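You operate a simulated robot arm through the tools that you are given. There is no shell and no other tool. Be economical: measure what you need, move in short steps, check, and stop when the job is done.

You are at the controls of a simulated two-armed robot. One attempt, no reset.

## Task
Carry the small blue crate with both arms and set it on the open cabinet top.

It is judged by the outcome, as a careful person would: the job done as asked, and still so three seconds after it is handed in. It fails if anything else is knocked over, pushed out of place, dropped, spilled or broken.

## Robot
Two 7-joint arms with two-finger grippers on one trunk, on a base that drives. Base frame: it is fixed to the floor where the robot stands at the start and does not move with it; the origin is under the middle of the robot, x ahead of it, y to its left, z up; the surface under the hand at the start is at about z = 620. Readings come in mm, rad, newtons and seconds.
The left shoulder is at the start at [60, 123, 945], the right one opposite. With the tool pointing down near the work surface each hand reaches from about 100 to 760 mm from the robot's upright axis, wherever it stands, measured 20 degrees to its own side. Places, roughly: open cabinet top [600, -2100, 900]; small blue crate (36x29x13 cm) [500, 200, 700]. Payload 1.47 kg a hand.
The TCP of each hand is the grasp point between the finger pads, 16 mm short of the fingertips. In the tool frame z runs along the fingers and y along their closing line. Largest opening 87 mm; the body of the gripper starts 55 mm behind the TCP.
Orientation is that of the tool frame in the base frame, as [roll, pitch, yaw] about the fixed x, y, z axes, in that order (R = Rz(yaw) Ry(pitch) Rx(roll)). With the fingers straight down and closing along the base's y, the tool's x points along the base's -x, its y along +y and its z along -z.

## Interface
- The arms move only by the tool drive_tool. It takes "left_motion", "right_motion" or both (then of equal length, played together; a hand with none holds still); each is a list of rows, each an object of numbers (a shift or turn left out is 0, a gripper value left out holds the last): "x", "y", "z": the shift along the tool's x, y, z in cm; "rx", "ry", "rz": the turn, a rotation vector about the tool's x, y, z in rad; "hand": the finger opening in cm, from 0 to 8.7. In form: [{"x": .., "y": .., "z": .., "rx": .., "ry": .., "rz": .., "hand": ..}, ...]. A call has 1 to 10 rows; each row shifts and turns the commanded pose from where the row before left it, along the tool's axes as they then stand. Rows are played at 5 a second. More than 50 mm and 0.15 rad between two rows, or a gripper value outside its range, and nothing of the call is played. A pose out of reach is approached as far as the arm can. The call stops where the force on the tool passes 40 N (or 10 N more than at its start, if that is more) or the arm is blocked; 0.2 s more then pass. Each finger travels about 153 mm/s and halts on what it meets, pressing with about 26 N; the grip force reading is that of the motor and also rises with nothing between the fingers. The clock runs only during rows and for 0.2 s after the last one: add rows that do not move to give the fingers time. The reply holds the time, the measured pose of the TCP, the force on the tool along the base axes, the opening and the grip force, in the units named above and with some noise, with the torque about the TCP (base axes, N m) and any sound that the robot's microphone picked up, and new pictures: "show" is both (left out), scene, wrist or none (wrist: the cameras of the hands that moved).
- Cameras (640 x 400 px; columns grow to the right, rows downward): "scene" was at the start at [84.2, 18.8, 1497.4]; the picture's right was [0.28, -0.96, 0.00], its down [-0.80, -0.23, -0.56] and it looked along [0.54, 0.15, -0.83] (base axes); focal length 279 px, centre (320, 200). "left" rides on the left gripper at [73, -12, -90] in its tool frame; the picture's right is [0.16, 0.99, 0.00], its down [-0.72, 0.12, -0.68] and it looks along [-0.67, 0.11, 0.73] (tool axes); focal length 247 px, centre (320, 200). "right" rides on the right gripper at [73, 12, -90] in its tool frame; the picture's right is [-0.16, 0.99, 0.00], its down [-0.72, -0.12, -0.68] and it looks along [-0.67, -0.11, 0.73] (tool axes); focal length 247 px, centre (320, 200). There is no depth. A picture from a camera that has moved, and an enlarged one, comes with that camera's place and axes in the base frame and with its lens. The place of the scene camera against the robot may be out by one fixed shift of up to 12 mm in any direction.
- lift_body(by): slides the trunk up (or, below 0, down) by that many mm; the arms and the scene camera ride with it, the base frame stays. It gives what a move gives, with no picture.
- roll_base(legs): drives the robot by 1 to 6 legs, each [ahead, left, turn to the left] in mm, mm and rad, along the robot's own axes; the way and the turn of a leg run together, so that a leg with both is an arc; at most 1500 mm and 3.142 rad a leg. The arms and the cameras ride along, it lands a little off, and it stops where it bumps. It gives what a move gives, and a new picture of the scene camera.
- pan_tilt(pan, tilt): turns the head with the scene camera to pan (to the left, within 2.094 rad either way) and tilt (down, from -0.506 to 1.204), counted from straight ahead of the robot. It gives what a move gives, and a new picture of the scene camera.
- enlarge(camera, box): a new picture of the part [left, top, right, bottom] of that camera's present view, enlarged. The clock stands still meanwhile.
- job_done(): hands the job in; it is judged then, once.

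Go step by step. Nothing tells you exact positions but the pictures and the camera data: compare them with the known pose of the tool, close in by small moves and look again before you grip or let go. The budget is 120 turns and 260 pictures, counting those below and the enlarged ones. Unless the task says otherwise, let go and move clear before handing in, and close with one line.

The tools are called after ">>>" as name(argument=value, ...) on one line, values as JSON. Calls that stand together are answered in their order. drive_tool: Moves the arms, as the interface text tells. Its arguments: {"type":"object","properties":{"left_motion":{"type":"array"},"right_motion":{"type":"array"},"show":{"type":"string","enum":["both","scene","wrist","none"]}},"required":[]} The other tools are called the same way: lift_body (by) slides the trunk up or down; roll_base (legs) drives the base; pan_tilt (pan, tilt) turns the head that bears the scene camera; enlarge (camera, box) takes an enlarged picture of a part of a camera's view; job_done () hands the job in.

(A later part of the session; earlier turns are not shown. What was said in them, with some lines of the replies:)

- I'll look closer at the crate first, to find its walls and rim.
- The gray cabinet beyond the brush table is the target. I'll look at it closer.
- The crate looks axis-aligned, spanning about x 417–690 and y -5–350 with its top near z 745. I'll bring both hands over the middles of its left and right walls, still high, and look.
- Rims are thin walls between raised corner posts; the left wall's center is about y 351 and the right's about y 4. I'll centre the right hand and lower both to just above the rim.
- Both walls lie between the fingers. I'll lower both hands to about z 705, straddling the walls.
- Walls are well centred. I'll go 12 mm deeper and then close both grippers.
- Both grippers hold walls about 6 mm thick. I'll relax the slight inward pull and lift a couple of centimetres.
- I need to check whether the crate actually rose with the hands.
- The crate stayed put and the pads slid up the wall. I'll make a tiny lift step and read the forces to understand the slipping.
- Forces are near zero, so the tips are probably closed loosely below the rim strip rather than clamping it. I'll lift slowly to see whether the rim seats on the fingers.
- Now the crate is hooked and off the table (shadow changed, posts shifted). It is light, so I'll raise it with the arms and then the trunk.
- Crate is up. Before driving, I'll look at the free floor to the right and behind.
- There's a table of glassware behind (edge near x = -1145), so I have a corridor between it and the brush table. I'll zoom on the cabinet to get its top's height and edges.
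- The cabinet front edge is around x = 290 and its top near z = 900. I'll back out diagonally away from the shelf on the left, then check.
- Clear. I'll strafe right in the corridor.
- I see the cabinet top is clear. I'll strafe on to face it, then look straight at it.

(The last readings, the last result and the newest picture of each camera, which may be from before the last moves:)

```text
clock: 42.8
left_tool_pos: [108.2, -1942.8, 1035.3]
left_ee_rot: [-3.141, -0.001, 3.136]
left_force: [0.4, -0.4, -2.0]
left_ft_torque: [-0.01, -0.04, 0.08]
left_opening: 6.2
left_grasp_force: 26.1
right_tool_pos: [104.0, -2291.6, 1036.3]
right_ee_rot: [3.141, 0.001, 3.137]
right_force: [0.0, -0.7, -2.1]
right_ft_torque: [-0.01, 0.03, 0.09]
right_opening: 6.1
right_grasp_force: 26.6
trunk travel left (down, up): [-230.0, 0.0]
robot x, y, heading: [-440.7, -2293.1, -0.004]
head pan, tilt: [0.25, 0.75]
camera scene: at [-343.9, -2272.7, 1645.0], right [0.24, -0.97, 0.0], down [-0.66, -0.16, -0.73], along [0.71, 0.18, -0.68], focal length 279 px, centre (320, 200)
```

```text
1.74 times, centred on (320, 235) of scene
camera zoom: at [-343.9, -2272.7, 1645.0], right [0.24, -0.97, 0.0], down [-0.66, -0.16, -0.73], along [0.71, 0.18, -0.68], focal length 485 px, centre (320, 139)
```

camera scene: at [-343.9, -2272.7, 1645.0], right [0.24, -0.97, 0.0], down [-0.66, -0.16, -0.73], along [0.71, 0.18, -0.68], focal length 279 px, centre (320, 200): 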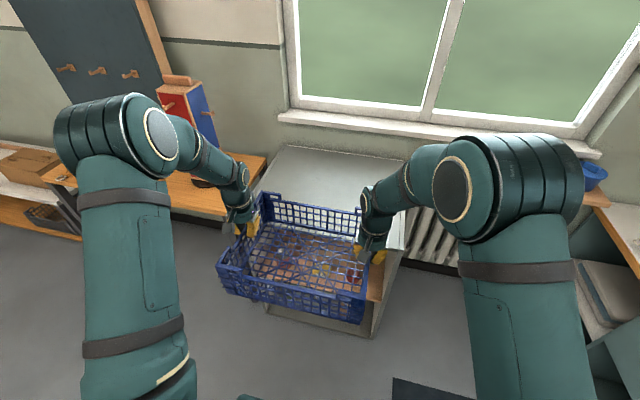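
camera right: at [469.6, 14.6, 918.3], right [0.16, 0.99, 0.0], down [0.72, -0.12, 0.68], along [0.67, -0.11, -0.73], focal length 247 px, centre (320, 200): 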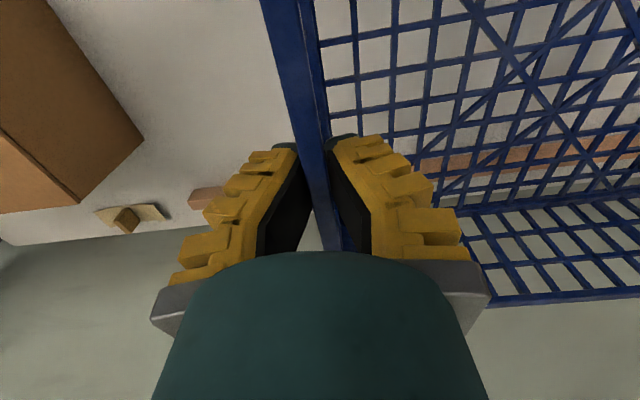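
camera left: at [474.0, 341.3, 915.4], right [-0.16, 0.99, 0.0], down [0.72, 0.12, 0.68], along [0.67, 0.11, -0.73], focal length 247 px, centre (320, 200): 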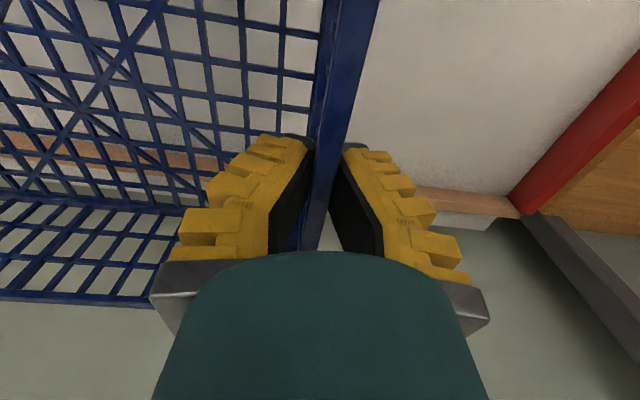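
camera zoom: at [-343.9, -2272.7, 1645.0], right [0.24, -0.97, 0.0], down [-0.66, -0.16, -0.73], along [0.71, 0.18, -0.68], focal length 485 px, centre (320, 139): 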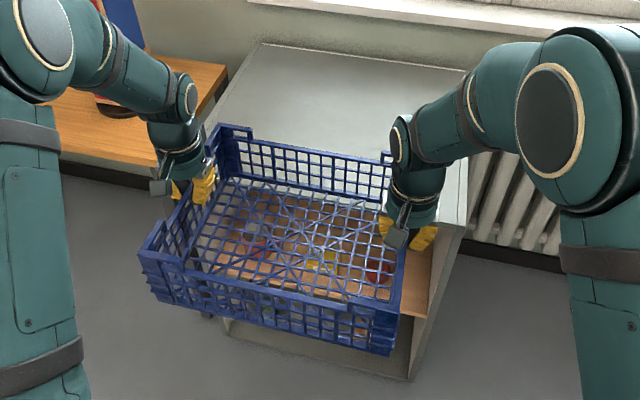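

The cabinet top spans about x 265–778, y -1820 to -2385. I'll raise the crate another 4 cm for clearance and roll forward 300 mm.

>>> drive_tool(left_motion=[{"z": -2}, {"z": -2}, {}], right_motion=[{"z": -2}, {"z": -2}, {}], show="none")

>>> roll_base(legs=[[200, 0, 0]])

>>> enlarge(camera="scene", box=[140, 60, 480, 380])

```text
clock: 43.6
left_tool_pos: [107.6, -1941.1, 1075.6]
left_ee_rot: [3.141, 0.0, 3.136]
left_force: [1.6, 2.5, -2.9]
left_ft_torque: [0.0, 0.0, 0.1]
left_opening: 6.3
left_grasp_force: 26.1
right_tool_pos: [103.5, -2292.1, 1074.9]
right_ee_rot: [-3.141, 0.001, 3.136]
right_force: [0.1, -1.8, -1.5]
right_ft_torque: [-0.03, -0.03, 0.11]
right_opening: 6.1
right_grasp_force: 26.1
trunk travel left (down, up): [-230.0, 0.0]
robot x, y, heading: [-442.2, -2293.4, -0.006]
head pan, tilt: [0.25, 0.75]
```

```text
clock: 45.2
left_tool_pos: [306.4, -1943.5, 1075.9]
left_ee_rot: [-3.141, 0.001, 3.136]
left_force: [0.2, 5.6, -1.4]
left_ft_torque: [0.06, -0.02, 0.11]
left_opening: 5.7
left_grasp_force: 25.8
right_tool_pos: [304.2, -2294.1, 1074.0]
right_ee_rot: [-3.141, -0.001, 3.135]
right_force: [-1.0, -6.3, -1.6]
right_ft_torque: [-0.04, 0.07, 0.12]
right_opening: 5.9
right_grasp_force: 26.0
trunk travel left (down, up): [-230.0, 0.0]
robot x, y, heading: [-238.7, -2293.6, -0.005]
head pan, tilt: [0.25, 0.75]
camera scene: at [-142.9, -2274.1, 1645.0], right [0.24, -0.97, 0.0], down [-0.66, -0.16, -0.73], along [0.71, 0.18, -0.68], focal length 279 px, centre (320, 200)
```

scene: 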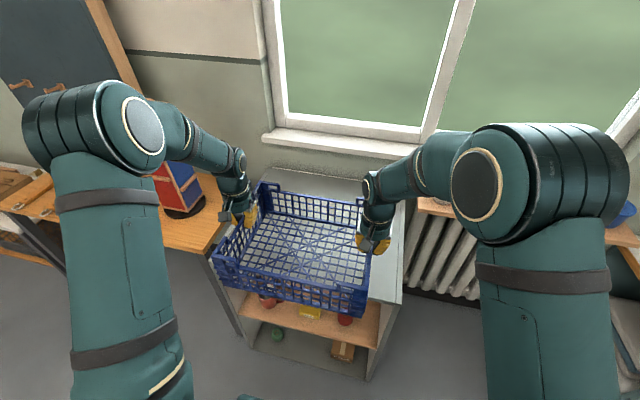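

```text
1.25 times, centred on (310, 220) of scene
camera zoom: at [-142.9, -2274.1, 1645.0], right [0.24, -0.97, 0.0], down [-0.66, -0.16, -0.73], along [0.71, 0.18, -0.68], focal length 348 px, centre (332, 175)
```

zoom: 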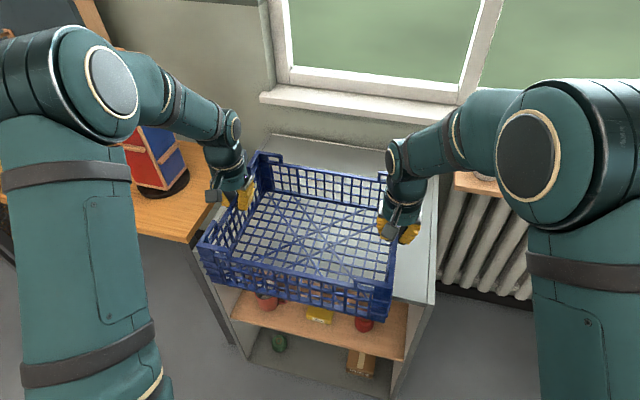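

Path is clear. Rolling 130 mm more, then extending the arms 6 cm.

>>> roll_base(legs=[[130, 0, 0]])

>>> drive_tool(left_motion=[{"x": -2}, {"x": -2}, {"x": -2}, {}], right_motion=[{"x": -2}, {"x": -2}, {"x": -2}, {}])

>>> enlarge(camera="scene", box=[180, 120, 460, 380])

```text
clock: 46.5
left_tool_pos: [435.0, -1944.2, 1074.7]
left_ee_rot: [3.141, -0.002, 3.138]
left_force: [1.6, 0.7, -1.7]
left_ft_torque: [0.0, -0.03, 0.09]
left_opening: 6.2
left_grasp_force: 26.0
right_tool_pos: [432.2, -2293.7, 1074.6]
right_ee_rot: [-3.141, 0.0, 3.135]
right_force: [-1.0, -1.0, -2.6]
right_ft_torque: [-0.01, 0.05, 0.1]
right_opening: 5.8
right_grasp_force: 26.0
trunk travel left (down, up): [-230.0, 0.0]
robot x, y, heading: [-110.0, -2292.4, -0.007]
head pan, tilt: [0.25, 0.75]
camera scene: at [-14.4, -2274.8, 1645.0], right [0.24, -0.97, 0.0], down [-0.66, -0.16, -0.73], along [0.71, 0.18, -0.68], focal length 279 px, centre (320, 200)
```

scene: 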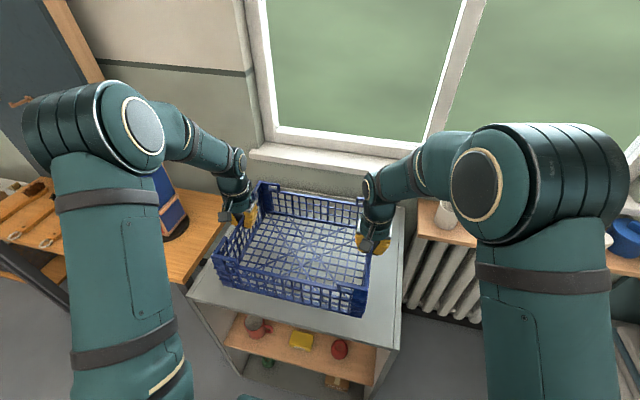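

```text
clock: 47.5
left_tool_pos: [493.9, -1944.5, 1077.2]
left_ee_rot: [-3.141, 0.001, 3.138]
left_force: [1.6, 8.7, -0.7]
left_ft_torque: [0.08, -0.15, 0.18]
left_opening: 5.6
left_grasp_force: 26.0
right_tool_pos: [491.4, -2293.9, 1074.5]
right_ee_rot: [-3.141, -0.001, 3.136]
right_force: [-0.9, -8.9, -1.9]
right_ft_torque: [-0.1, 0.07, 0.09]
right_opening: 6.1
right_grasp_force: 25.9
trunk travel left (down, up): [-230.0, 0.0]
robot x, y, heading: [-110.4, -2292.5, -0.003]
head pan, tilt: [0.25, 0.75]
camera scene: at [-16.0, -2274.7, 1645.1], right [0.24, -0.97, 0.0], down [-0.66, -0.16, -0.73], along [0.71, 0.18, -0.68], focal length 279 px, centre (320, 200)
camera right: at [417.9, -2283.2, 1164.2], right [0.16, 0.99, 0.0], down [0.72, -0.12, 0.68], along [0.67, -0.11, -0.73], focal length 247 px, centre (320, 200)
camera left: at [421.8, -1956.8, 1167.0], right [-0.15, 0.99, 0.0], down [0.72, 0.11, 0.68], along [0.67, 0.11, -0.73], focal length 247 px, centre (320, 200)
```

scene: 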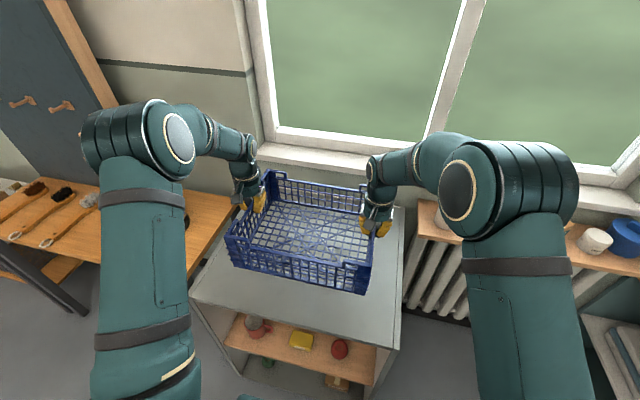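
right: 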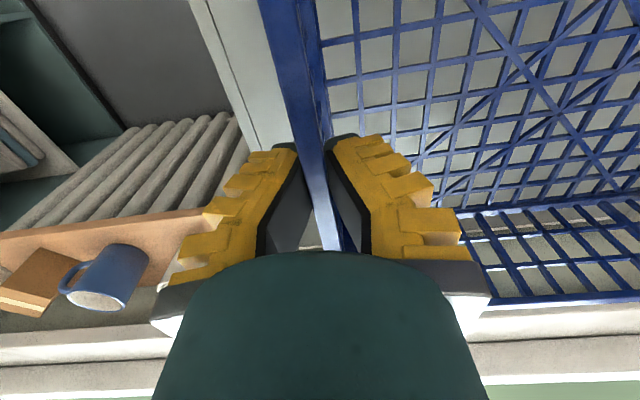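
left: 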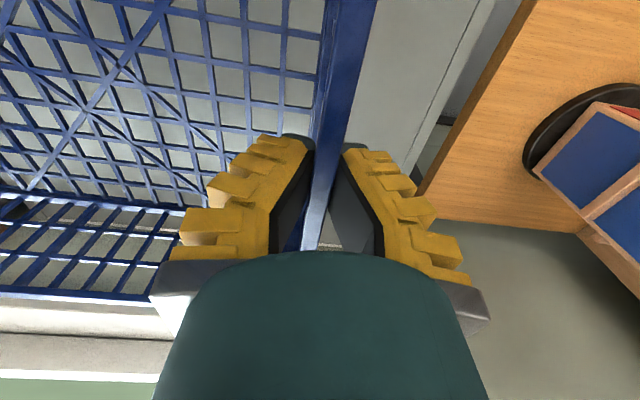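

```text
1.54 times, centred on (320, 250) of scene
camera zoom: at [-16.0, -2274.7, 1645.1], right [0.24, -0.97, 0.0], down [-0.66, -0.16, -0.73], along [0.71, 0.18, -0.68], focal length 429 px, centre (320, 123)
```

zoom: 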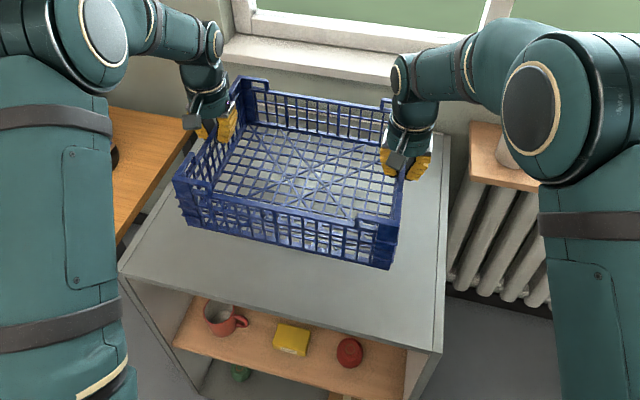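

The crate is well over the cabinet top (top y -1813…-2403, front edge x 285). I'll lower it in small steps, watching the vertical force.

>>> drive_tool(left_motion=[{"z": 1}, {"z": 1}, {"z": 1}, {"z": 1}, {"z": 1}, {}], right_motion=[{"z": 1}, {"z": 1}, {"z": 1}, {"z": 1}, {"z": 1}, {}], show="scene")

>>> enlarge(camera="scene", box=[180, 120, 460, 380])

```text
clock: 48.9
left_tool_pos: [495.3, -1944.9, 1025.1]
left_ee_rot: [-3.141, -0.001, 3.137]
left_force: [0.3, 7.8, -2.4]
left_ft_torque: [0.05, 0.06, 0.05]
left_opening: 6.2
left_grasp_force: 25.5
right_tool_pos: [490.2, -2293.7, 1024.6]
right_ee_rot: [-3.141, 0.001, 3.138]
right_force: [0.5, -7.4, -1.7]
right_ft_torque: [-0.07, -0.11, 0.02]
right_opening: 6.0
right_grasp_force: 25.7
trunk travel left (down, up): [-230.0, 0.0]
robot x, y, heading: [-110.3, -2293.8, -0.002]
head pan, tilt: [0.25, 0.75]
camera scene: at [-15.6, -2274.9, 1645.1], right [0.24, -0.97, 0.0], down [-0.66, -0.16, -0.73], along [0.71, 0.18, -0.68], focal length 279 px, centre (320, 200)
```

scene: 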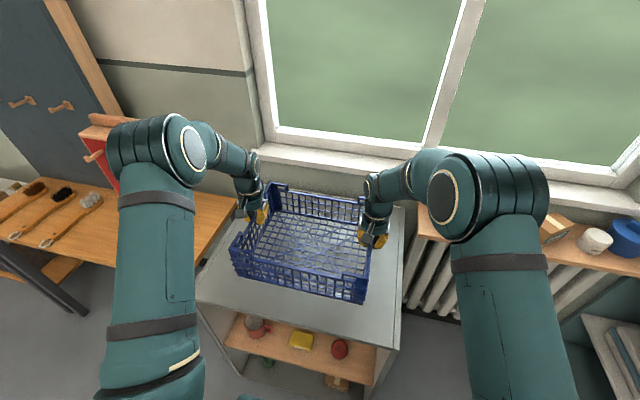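

```text
1.54 times, centred on (320, 250) of scene
camera zoom: at [-15.6, -2274.9, 1645.1], right [0.24, -0.97, 0.0], down [-0.66, -0.16, -0.73], along [0.71, 0.18, -0.68], focal length 429 px, centre (320, 123)
```

zoom: 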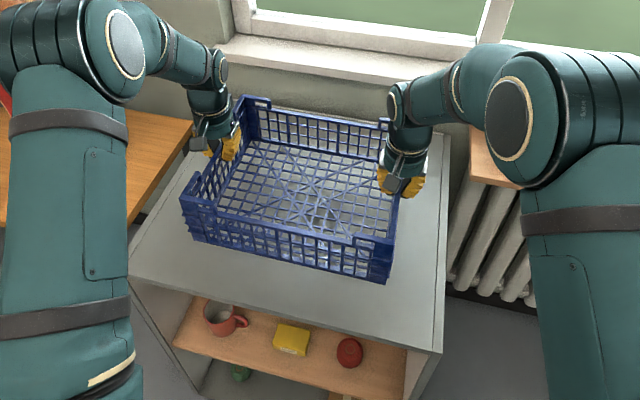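

>>> drive_tool(left_motion=[{"z": 0.5}, {"z": 0.5}, {"z": 0.5}, {}], right_motion=[{"z": 0.5}, {"z": 0.5}, {"z": 0.5}, {}], show="none")

>>> drive_tool(left_motion=[{"z": 0.4}, {"z": 0.4}, {}], right_motion=[{"z": 0.4}, {"z": 0.4}, {}], show="none")

>>> enlarge(camera="scene", box=[180, 120, 460, 380])

```text
clock: 49.9
left_tool_pos: [497.0, -1943.3, 1010.1]
left_ee_rot: [3.141, 0.0, 3.138]
left_force: [1.1, 4.5, -1.5]
left_ft_torque: [0.04, 0.01, 0.03]
left_opening: 5.9
left_grasp_force: 26.3
right_tool_pos: [491.6, -2295.1, 1008.6]
right_ee_rot: [3.141, 0.0, 3.136]
right_force: [-0.9, -4.9, -1.8]
right_ft_torque: [-0.04, -0.01, 0.05]
right_opening: 6.0
right_grasp_force: 26.4
trunk travel left (down, up): [-230.0, 0.0]
robot x, y, heading: [-110.7, -2291.4, -0.003]
head pan, tilt: [0.25, 0.75]
```

```text
clock: 50.6
left_tool_pos: [495.6, -1944.9, 1001.8]
left_ee_rot: [3.14, 0.001, 3.134]
left_force: [0.3, 7.2, -1.2]
left_ft_torque: [0.06, -0.04, 0.06]
left_opening: 6.4
left_grasp_force: 25.8
right_tool_pos: [492.7, -2293.9, 1000.6]
right_ee_rot: [3.141, -0.001, 3.138]
right_force: [-0.6, -7.3, -1.8]
right_ft_torque: [-0.06, 0.07, 0.07]
right_opening: 5.7
right_grasp_force: 25.9
trunk travel left (down, up): [-230.0, 0.0]
robot x, y, heading: [-108.7, -2293.3, -0.004]
head pan, tilt: [0.25, 0.75]
```

```text
1.54 times, centred on (320, 250) of scene
camera zoom: at [-15.3, -2274.8, 1645.0], right [0.24, -0.97, 0.0], down [-0.66, -0.16, -0.73], along [0.71, 0.18, -0.68], focal length 429 px, centre (320, 123)
```

zoom: 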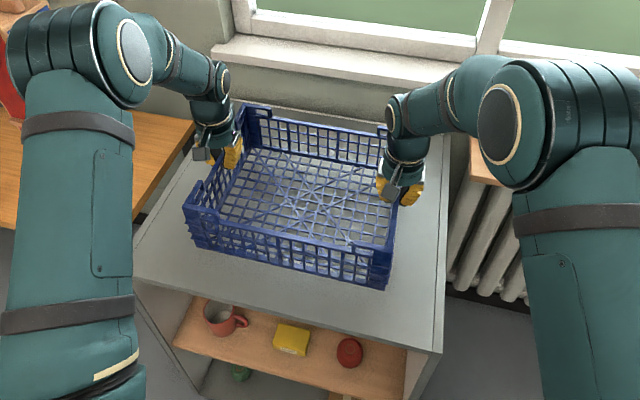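

>>> drive_tool(left_motion=[{"z": 0.4}, {"z": 0.4}, {}], right_motion=[{"z": 0.4}, {"z": 0.4}, {}], show="none")

>>> drive_tool(left_motion=[{"z": 0.4}, {"z": 0.4}, {}], right_motion=[{"z": 0.4}, {"z": 0.4}, {}], show="wrist")

>>> enlarge(camera="scene", box=[180, 120, 460, 380])

```text
clock: 51.5
left_tool_pos: [495.2, -1944.1, 995.3]
left_ee_rot: [-3.141, 0.001, 3.137]
left_force: [0.7, 7.7, -0.6]
left_ft_torque: [0.04, 0.02, 0.07]
left_opening: 5.6
left_grasp_force: 26.2
right_tool_pos: [491.2, -2295.2, 992.8]
right_ee_rot: [3.141, -0.001, 3.137]
right_force: [-0.3, -6.7, -1.8]
right_ft_torque: [-0.03, -0.06, 0.01]
right_opening: 5.9
right_grasp_force: 26.2
trunk travel left (down, up): [-230.0, 0.0]
robot x, y, heading: [-109.5, -2295.1, -0.01]
head pan, tilt: [0.25, 0.75]
```

```text
clock: 52.2
left_tool_pos: [495.5, -1944.1, 985.6]
left_ee_rot: [3.141, 0.002, 3.137]
left_force: [0.4, 6.7, -0.7]
left_ft_torque: [0.06, -0.05, 0.07]
left_opening: 5.9
left_grasp_force: 26.2
right_tool_pos: [491.3, -2294.2, 984.9]
right_ee_rot: [3.141, -0.001, 3.137]
right_force: [-1.0, -6.8, -1.3]
right_ft_torque: [-0.03, 0.07, 0.11]
right_opening: 6.0
right_grasp_force: 26.5
trunk travel left (down, up): [-230.0, 0.0]
robot x, y, heading: [-111.9, -2297.4, -0.006]
head pan, tilt: [0.25, 0.75]
camera right: at [418.5, -2283.2, 1075.6], right [0.16, 0.99, 0.0], down [0.72, -0.12, 0.68], along [0.67, -0.11, -0.73], focal length 247 px, centre (320, 200)
camera left: at [423.6, -1956.5, 1076.5], right [-0.15, 0.99, 0.0], down [0.72, 0.11, 0.68], along [0.67, 0.1, -0.73], focal length 247 px, centre (320, 200)
```

right: 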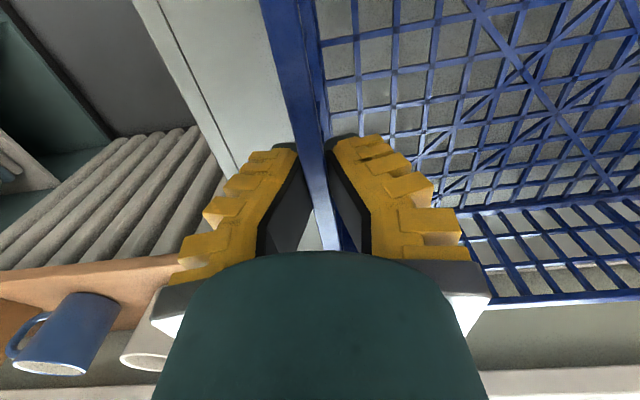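
left: 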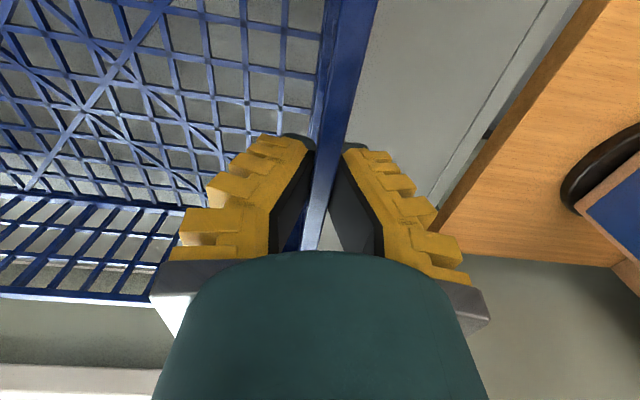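

```text
1.54 times, centred on (320, 250) of scene
camera zoom: at [-15.3, -2274.9, 1645.0], right [0.24, -0.97, 0.0], down [-0.66, -0.16, -0.73], along [0.71, 0.18, -0.68], focal length 429 px, centre (320, 123)
```

zoom: 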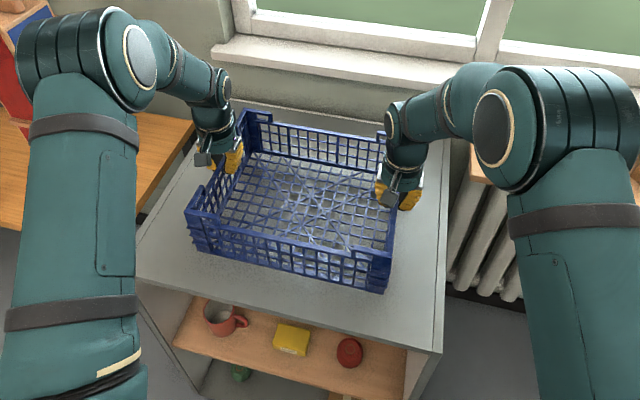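

Still hanging; dark shadow growing under the floor grid means contact is close. Continuing.

>>> drive_tool(left_motion=[{"z": 0.4}, {"z": 0.4}, {}], right_motion=[{"z": 0.4}, {"z": 0.4}, {}], show="none")

>>> drive_tool(left_motion=[{"z": 0.4}, {"z": 0.4}, {}], right_motion=[{"z": 0.4}, {"z": 0.4}, {}], show="wrist")

>>> enlarge(camera="scene", box=[180, 120, 460, 380])

```text
clock: 53.0
left_tool_pos: [495.3, -1942.6, 979.0]
left_ee_rot: [-3.141, 0.0, 3.136]
left_force: [1.0, 6.1, -1.8]
left_ft_torque: [0.02, 0.01, 0.11]
left_opening: 5.9
left_grasp_force: 25.9
right_tool_pos: [491.1, -2294.2, 978.2]
right_ee_rot: [3.141, 0.0, 3.136]
right_force: [-0.8, -5.4, -1.7]
right_ft_torque: [-0.01, 0.04, 0.08]
right_opening: 5.9
right_grasp_force: 26.4
trunk travel left (down, up): [-230.0, 0.0]
robot x, y, heading: [-115.4, -2295.2, -0.004]
head pan, tilt: [0.25, 0.75]
```

```text
clock: 53.9
left_tool_pos: [495.3, -1943.3, 971.4]
left_ee_rot: [3.142, 0.002, 3.137]
left_force: [0.3, 3.1, -2.0]
left_ft_torque: [0.04, 0.06, 0.04]
left_opening: 6.2
left_grasp_force: 26.3
right_tool_pos: [490.7, -2294.0, 968.8]
right_ee_rot: [3.14, -0.001, 3.136]
right_force: [-0.6, -4.1, -1.9]
right_ft_torque: [-0.08, -0.1, 0.07]
right_opening: 6.0
right_grasp_force: 25.9
trunk travel left (down, up): [-230.0, 0.0]
robot x, y, heading: [-112.5, -2296.4, -0.005]
head pan, tilt: [0.25, 0.75]
camera right: at [418.2, -2283.0, 1059.5], right [0.16, 0.99, 0.0], down [0.72, -0.12, 0.68], along [0.67, -0.11, -0.73], focal length 247 px, centre (320, 200)
camera left: at [423.3, -1956.3, 1060.6], right [-0.15, 0.99, 0.0], down [0.72, 0.11, 0.68], along [0.67, 0.1, -0.73], focal length 247 px, centre (320, 200)
```

right: 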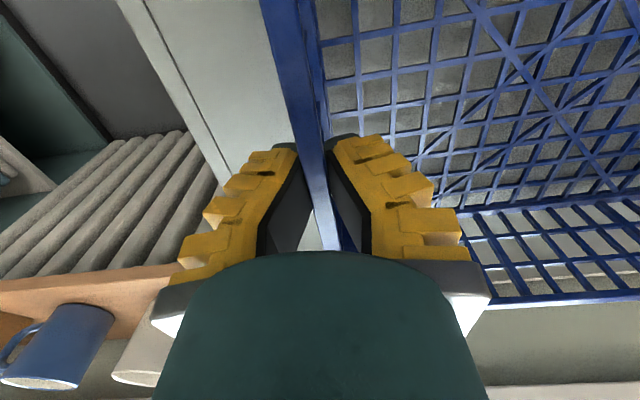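
left: 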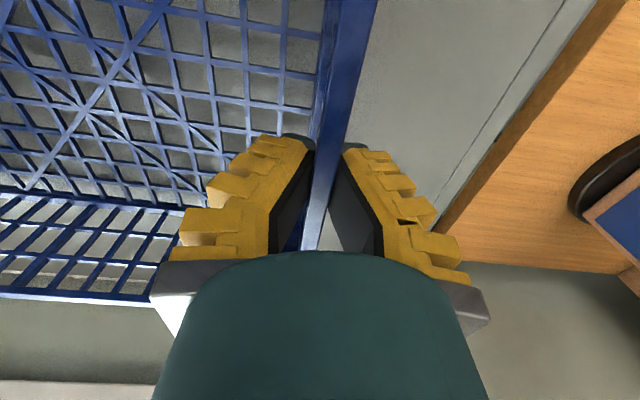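

```text
1.54 times, centred on (320, 250) of scene
camera zoom: at [-15.3, -2274.8, 1645.0], right [0.24, -0.97, 0.0], down [-0.66, -0.16, -0.73], along [0.71, 0.18, -0.68], focal length 429 px, centre (320, 123)
```

zoom: 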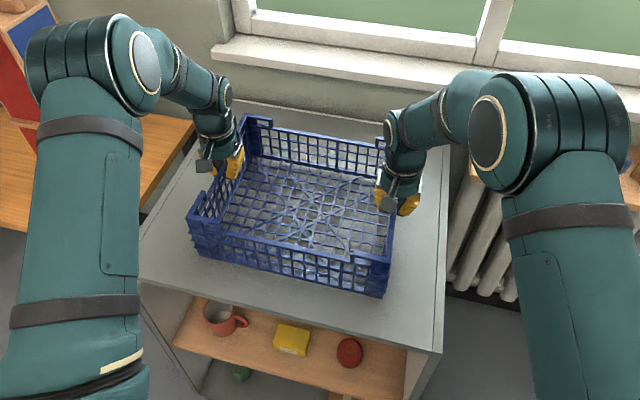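

>>> drive_tool(left_motion=[{"z": 0.4}, {"z": 0.4}, {}], right_motion=[{"z": 0.4}, {"z": 0.4}, {}], show="none")

>>> drive_tool(left_motion=[{"z": 0.4}, {"z": 0.4}, {}], right_motion=[{"z": 0.4}, {"z": 0.4}, {}], show="wrist")

>>> enlarge(camera="scene", box=[240, 160, 420, 300])

```text
clock: 54.6
left_tool_pos: [495.3, -1944.4, 964.0]
left_ee_rot: [-3.141, 0.001, 3.135]
left_force: [-0.8, 5.8, -2.1]
left_ft_torque: [0.05, -0.03, 0.02]
left_opening: 5.9
left_grasp_force: 25.7
right_tool_pos: [490.9, -2294.6, 961.5]
right_ee_rot: [3.142, -0.001, 3.136]
right_force: [-0.8, -4.8, -1.9]
right_ft_torque: [-0.05, 0.0, 0.07]
right_opening: 5.8
right_grasp_force: 26.4
trunk travel left (down, up): [-230.0, 0.0]
robot x, y, heading: [-114.8, -2292.9, -0.006]
head pan, tilt: [0.25, 0.75]
```

```text
clock: 55.5
left_tool_pos: [495.4, -1944.3, 955.9]
left_ee_rot: [-3.141, 0.004, 3.138]
left_force: [-1.1, 8.5, 7.5]
left_ft_torque: [0.08, -0.11, 0.06]
left_opening: 5.9
left_grasp_force: 26.0
right_tool_pos: [491.8, -2294.6, 955.1]
right_ee_rot: [3.138, 0.005, 3.139]
right_force: [0.6, -4.7, 10.7]
right_ft_torque: [-0.03, -0.03, 0.11]
right_opening: 6.8
right_grasp_force: 25.9
trunk travel left (down, up): [-230.0, 0.0]
robot x, y, heading: [-112.3, -2294.3, -0.007]
head pan, tilt: [0.25, 0.75]
camera right: at [417.9, -2283.4, 1044.6], right [0.16, 0.99, 0.0], down [0.72, -0.12, 0.68], along [0.67, -0.11, -0.73], focal length 247 px, centre (320, 200)
camera left: at [422.8, -1956.7, 1045.8], right [-0.15, 0.99, 0.0], down [0.72, 0.11, 0.68], along [0.67, 0.11, -0.73], focal length 247 px, centre (320, 200)
```

right: 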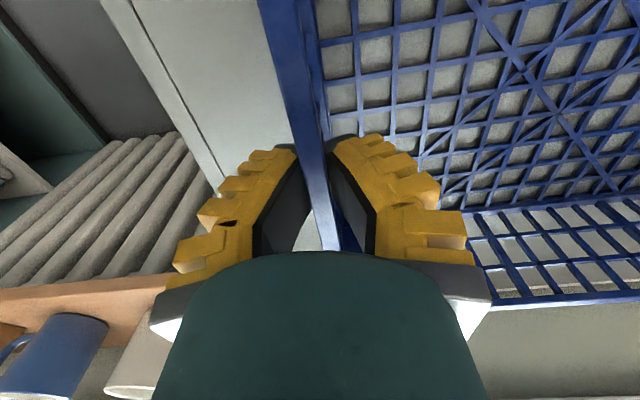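
left: 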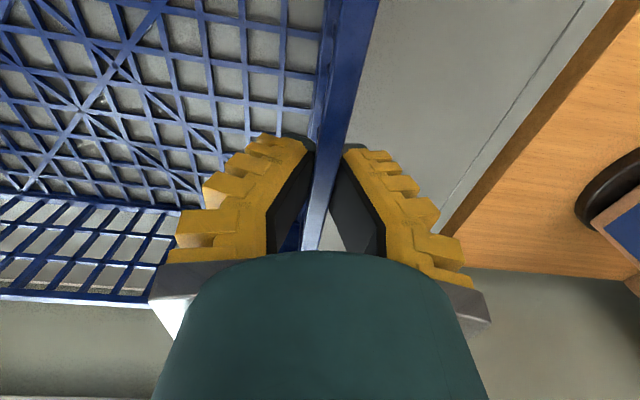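

```text
2.86 times, centred on (330, 230) of scene
camera zoom: at [-17.3, -2274.6, 1645.3], right [0.24, -0.97, 0.0], down [-0.66, -0.16, -0.73], along [0.71, 0.18, -0.68], focal length 796 px, centre (291, 114)
```

zoom: 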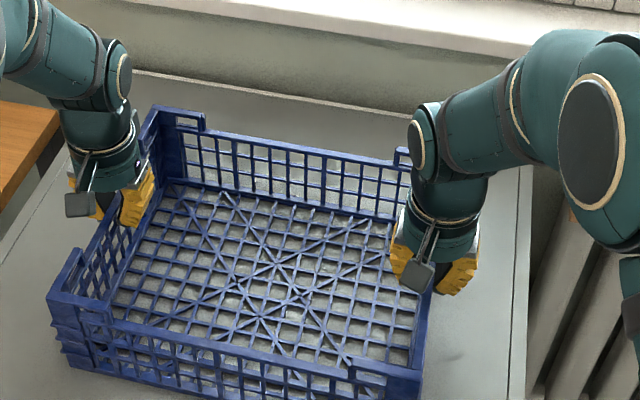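

Contact: both hands now feel upward force. I'll ease off slightly and open both grippers gently together.

>>> drive_tool(left_motion=[{"y": 0.1, "z": -0.1}, {"hand": 1.5}, {"hand": 3}, {"hand": 5}, {"hand": 7}, {}], right_motion=[{"y": -0.1, "z": -0.1}, {"hand": 1.5}, {"hand": 3}, {"hand": 5}, {"hand": 7}, {}])

>>> enlarge(camera="scene", box=[240, 160, 420, 300])

```text
clock: 56.9
left_tool_pos: [495.6, -1944.3, 955.4]
left_ee_rot: [3.141, 0.0, 3.137]
left_force: [0.1, -0.4, -0.8]
left_ft_torque: [0.0, 0.0, -0.02]
left_opening: 73.5
left_grasp_force: 3.0
right_tool_pos: [491.3, -2295.5, 955.0]
right_ee_rot: [-3.141, 0.0, 3.136]
right_force: [-0.3, -0.1, -0.4]
right_ft_torque: [-0.01, 0.03, 0.01]
right_opening: 73.5
right_grasp_force: 2.5
trunk travel left (down, up): [-230.0, 0.0]
robot x, y, heading: [-109.8, -2294.7, -0.003]
head pan, tilt: [0.25, 0.75]
camera scene: at [-15.5, -2274.9, 1645.0], right [0.24, -0.97, 0.0], down [-0.66, -0.16, -0.73], along [0.71, 0.18, -0.68], focal length 279 px, centre (320, 200)
camera right: at [418.2, -2284.6, 1044.4], right [0.16, 0.99, 0.0], down [0.72, -0.12, 0.68], along [0.67, -0.11, -0.73], focal length 247 px, centre (320, 200)
camera left: at [423.5, -1956.0, 1045.5], right [-0.15, 0.99, 0.0], down [0.72, 0.11, 0.68], along [0.67, 0.1, -0.73], focal length 247 px, centre (320, 200)
```

scene: 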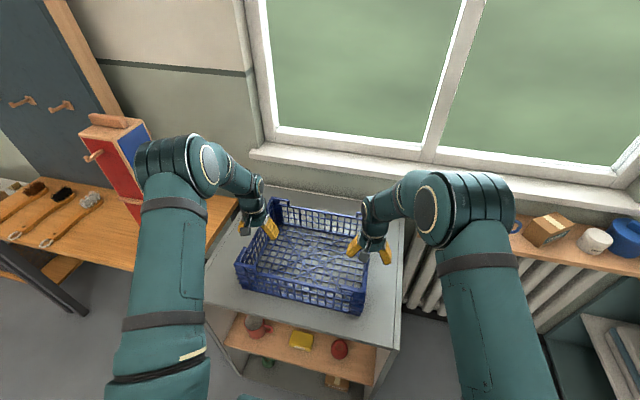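
right: 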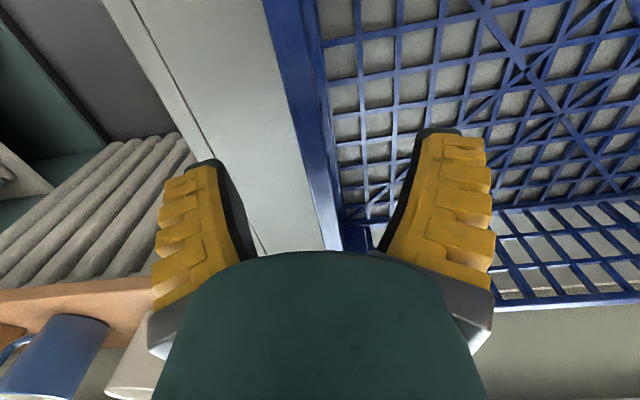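
left: 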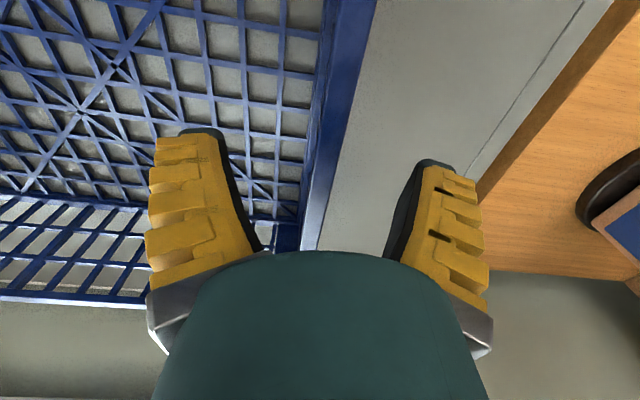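

```text
2.86 times, centred on (330, 230) of scene
camera zoom: at [-15.5, -2274.9, 1645.0], right [0.24, -0.97, 0.0], down [-0.66, -0.16, -0.73], along [0.71, 0.18, -0.68], focal length 796 px, centre (291, 114)
```

zoom: 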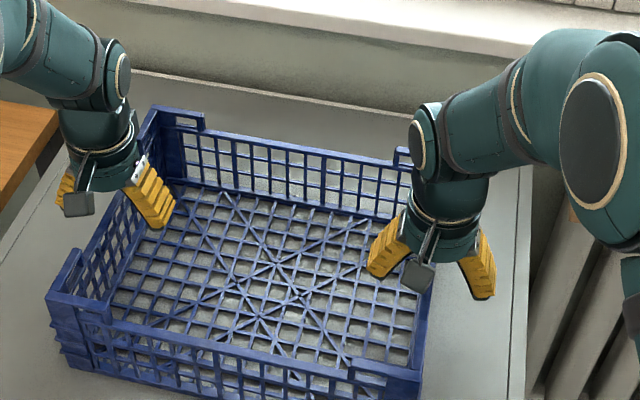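

The crate stands on the cabinet and both grippers are open. I'll raise the hands straight up and clear.

>>> drive_tool(left_motion=[{"z": -2}, {"z": -3}, {"z": -3}, {"z": -3}, {"z": -3}, {}], right_motion=[{"z": -2}, {"z": -3}, {"z": -3}, {"z": -3}, {"z": -3}, {}], show="scene")

>>> roll_base(legs=[[-250, 0, 0]])

>>> enlarge(camera="scene", box=[200, 100, 440, 350])

```text
clock: 58.2
left_tool_pos: [496.9, -1942.8, 1096.2]
left_ee_rot: [3.141, -0.002, 3.136]
left_force: [0.3, -0.5, 0.1]
left_ft_torque: [0.03, 0.05, -0.02]
left_opening: 73.6
left_grasp_force: 2.4
right_tool_pos: [492.1, -2294.1, 1093.7]
right_ee_rot: [-3.14, -0.002, 3.137]
right_force: [0.5, -1.3, -1.1]
right_ft_torque: [0.03, -0.02, -0.01]
right_opening: 73.6
right_grasp_force: 2.8
trunk travel left (down, up): [-230.0, 0.0]
robot x, y, heading: [-113.0, -2294.4, -0.007]
head pan, tilt: [0.25, 0.75]
camera scene: at [-14.5, -2274.7, 1644.9], right [0.24, -0.97, 0.0], down [-0.66, -0.16, -0.73], along [0.71, 0.18, -0.68], focal length 279 px, centre (320, 200)
```

scene: 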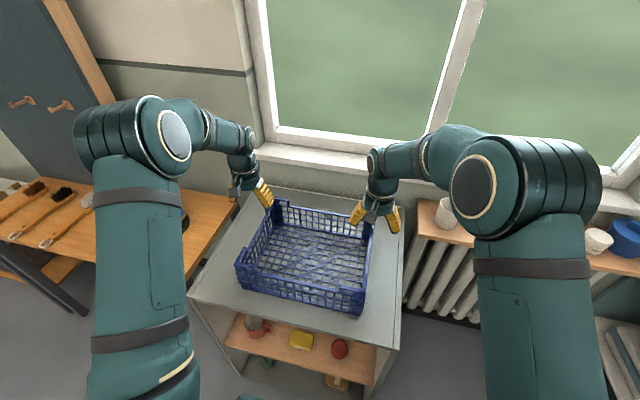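

```text
clock: 60.1
left_tool_pos: [246.3, -1942.6, 1096.9]
left_ee_rot: [3.141, -0.001, 3.135]
left_force: [-1.0, -0.3, -0.1]
left_ft_torque: [0.01, 0.0, 0.03]
left_opening: 73.5
left_grasp_force: 2.6
right_tool_pos: [241.7, -2294.1, 1095.1]
right_ee_rot: [-3.141, 0.0, 3.136]
right_force: [-0.5, -0.4, 0.1]
right_ft_torque: [0.0, 0.01, 0.01]
right_opening: 73.5
right_grasp_force: 2.5
trunk travel left (down, up): [-230.0, 0.0]
robot x, y, heading: [-361.4, -2296.7, -0.005]
head pan, tilt: [0.25, 0.75]
camera scene: at [-265.8, -2273.4, 1645.1], right [0.24, -0.97, 0.0], down [-0.66, -0.16, -0.73], along [0.71, 0.18, -0.68], focal length 279 px, centre (320, 200)
```

scene: 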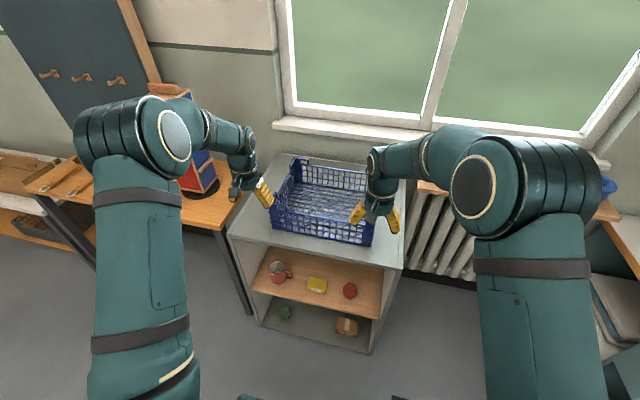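

```text
1.60 times, centred on (320, 225) of scene
camera zoom: at [-265.8, -2273.4, 1645.1], right [0.24, -0.97, 0.0], down [-0.66, -0.16, -0.73], along [0.71, 0.18, -0.68], focal length 446 px, centre (320, 160)
```

zoom: 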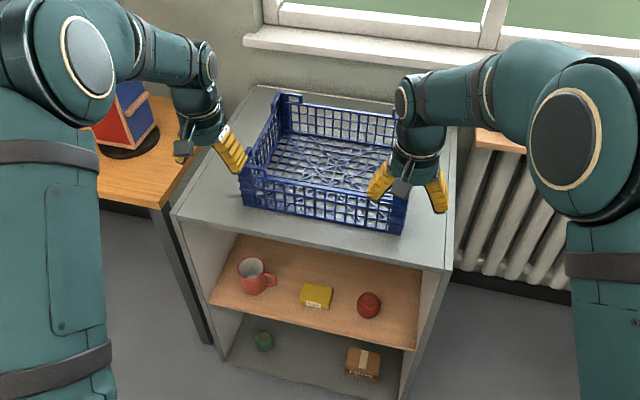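

The crate stands flat and fully on the cabinet top. The tower and shelf items look undisturbed, and the robot is clear, so I'm handing in.

>>> job_done()

```text
The job is handed in.
```

The small blue crate was carried with both arms and now stands on the open cabinet top; both hands have let go and are clear, and I saw nothing else disturbed.
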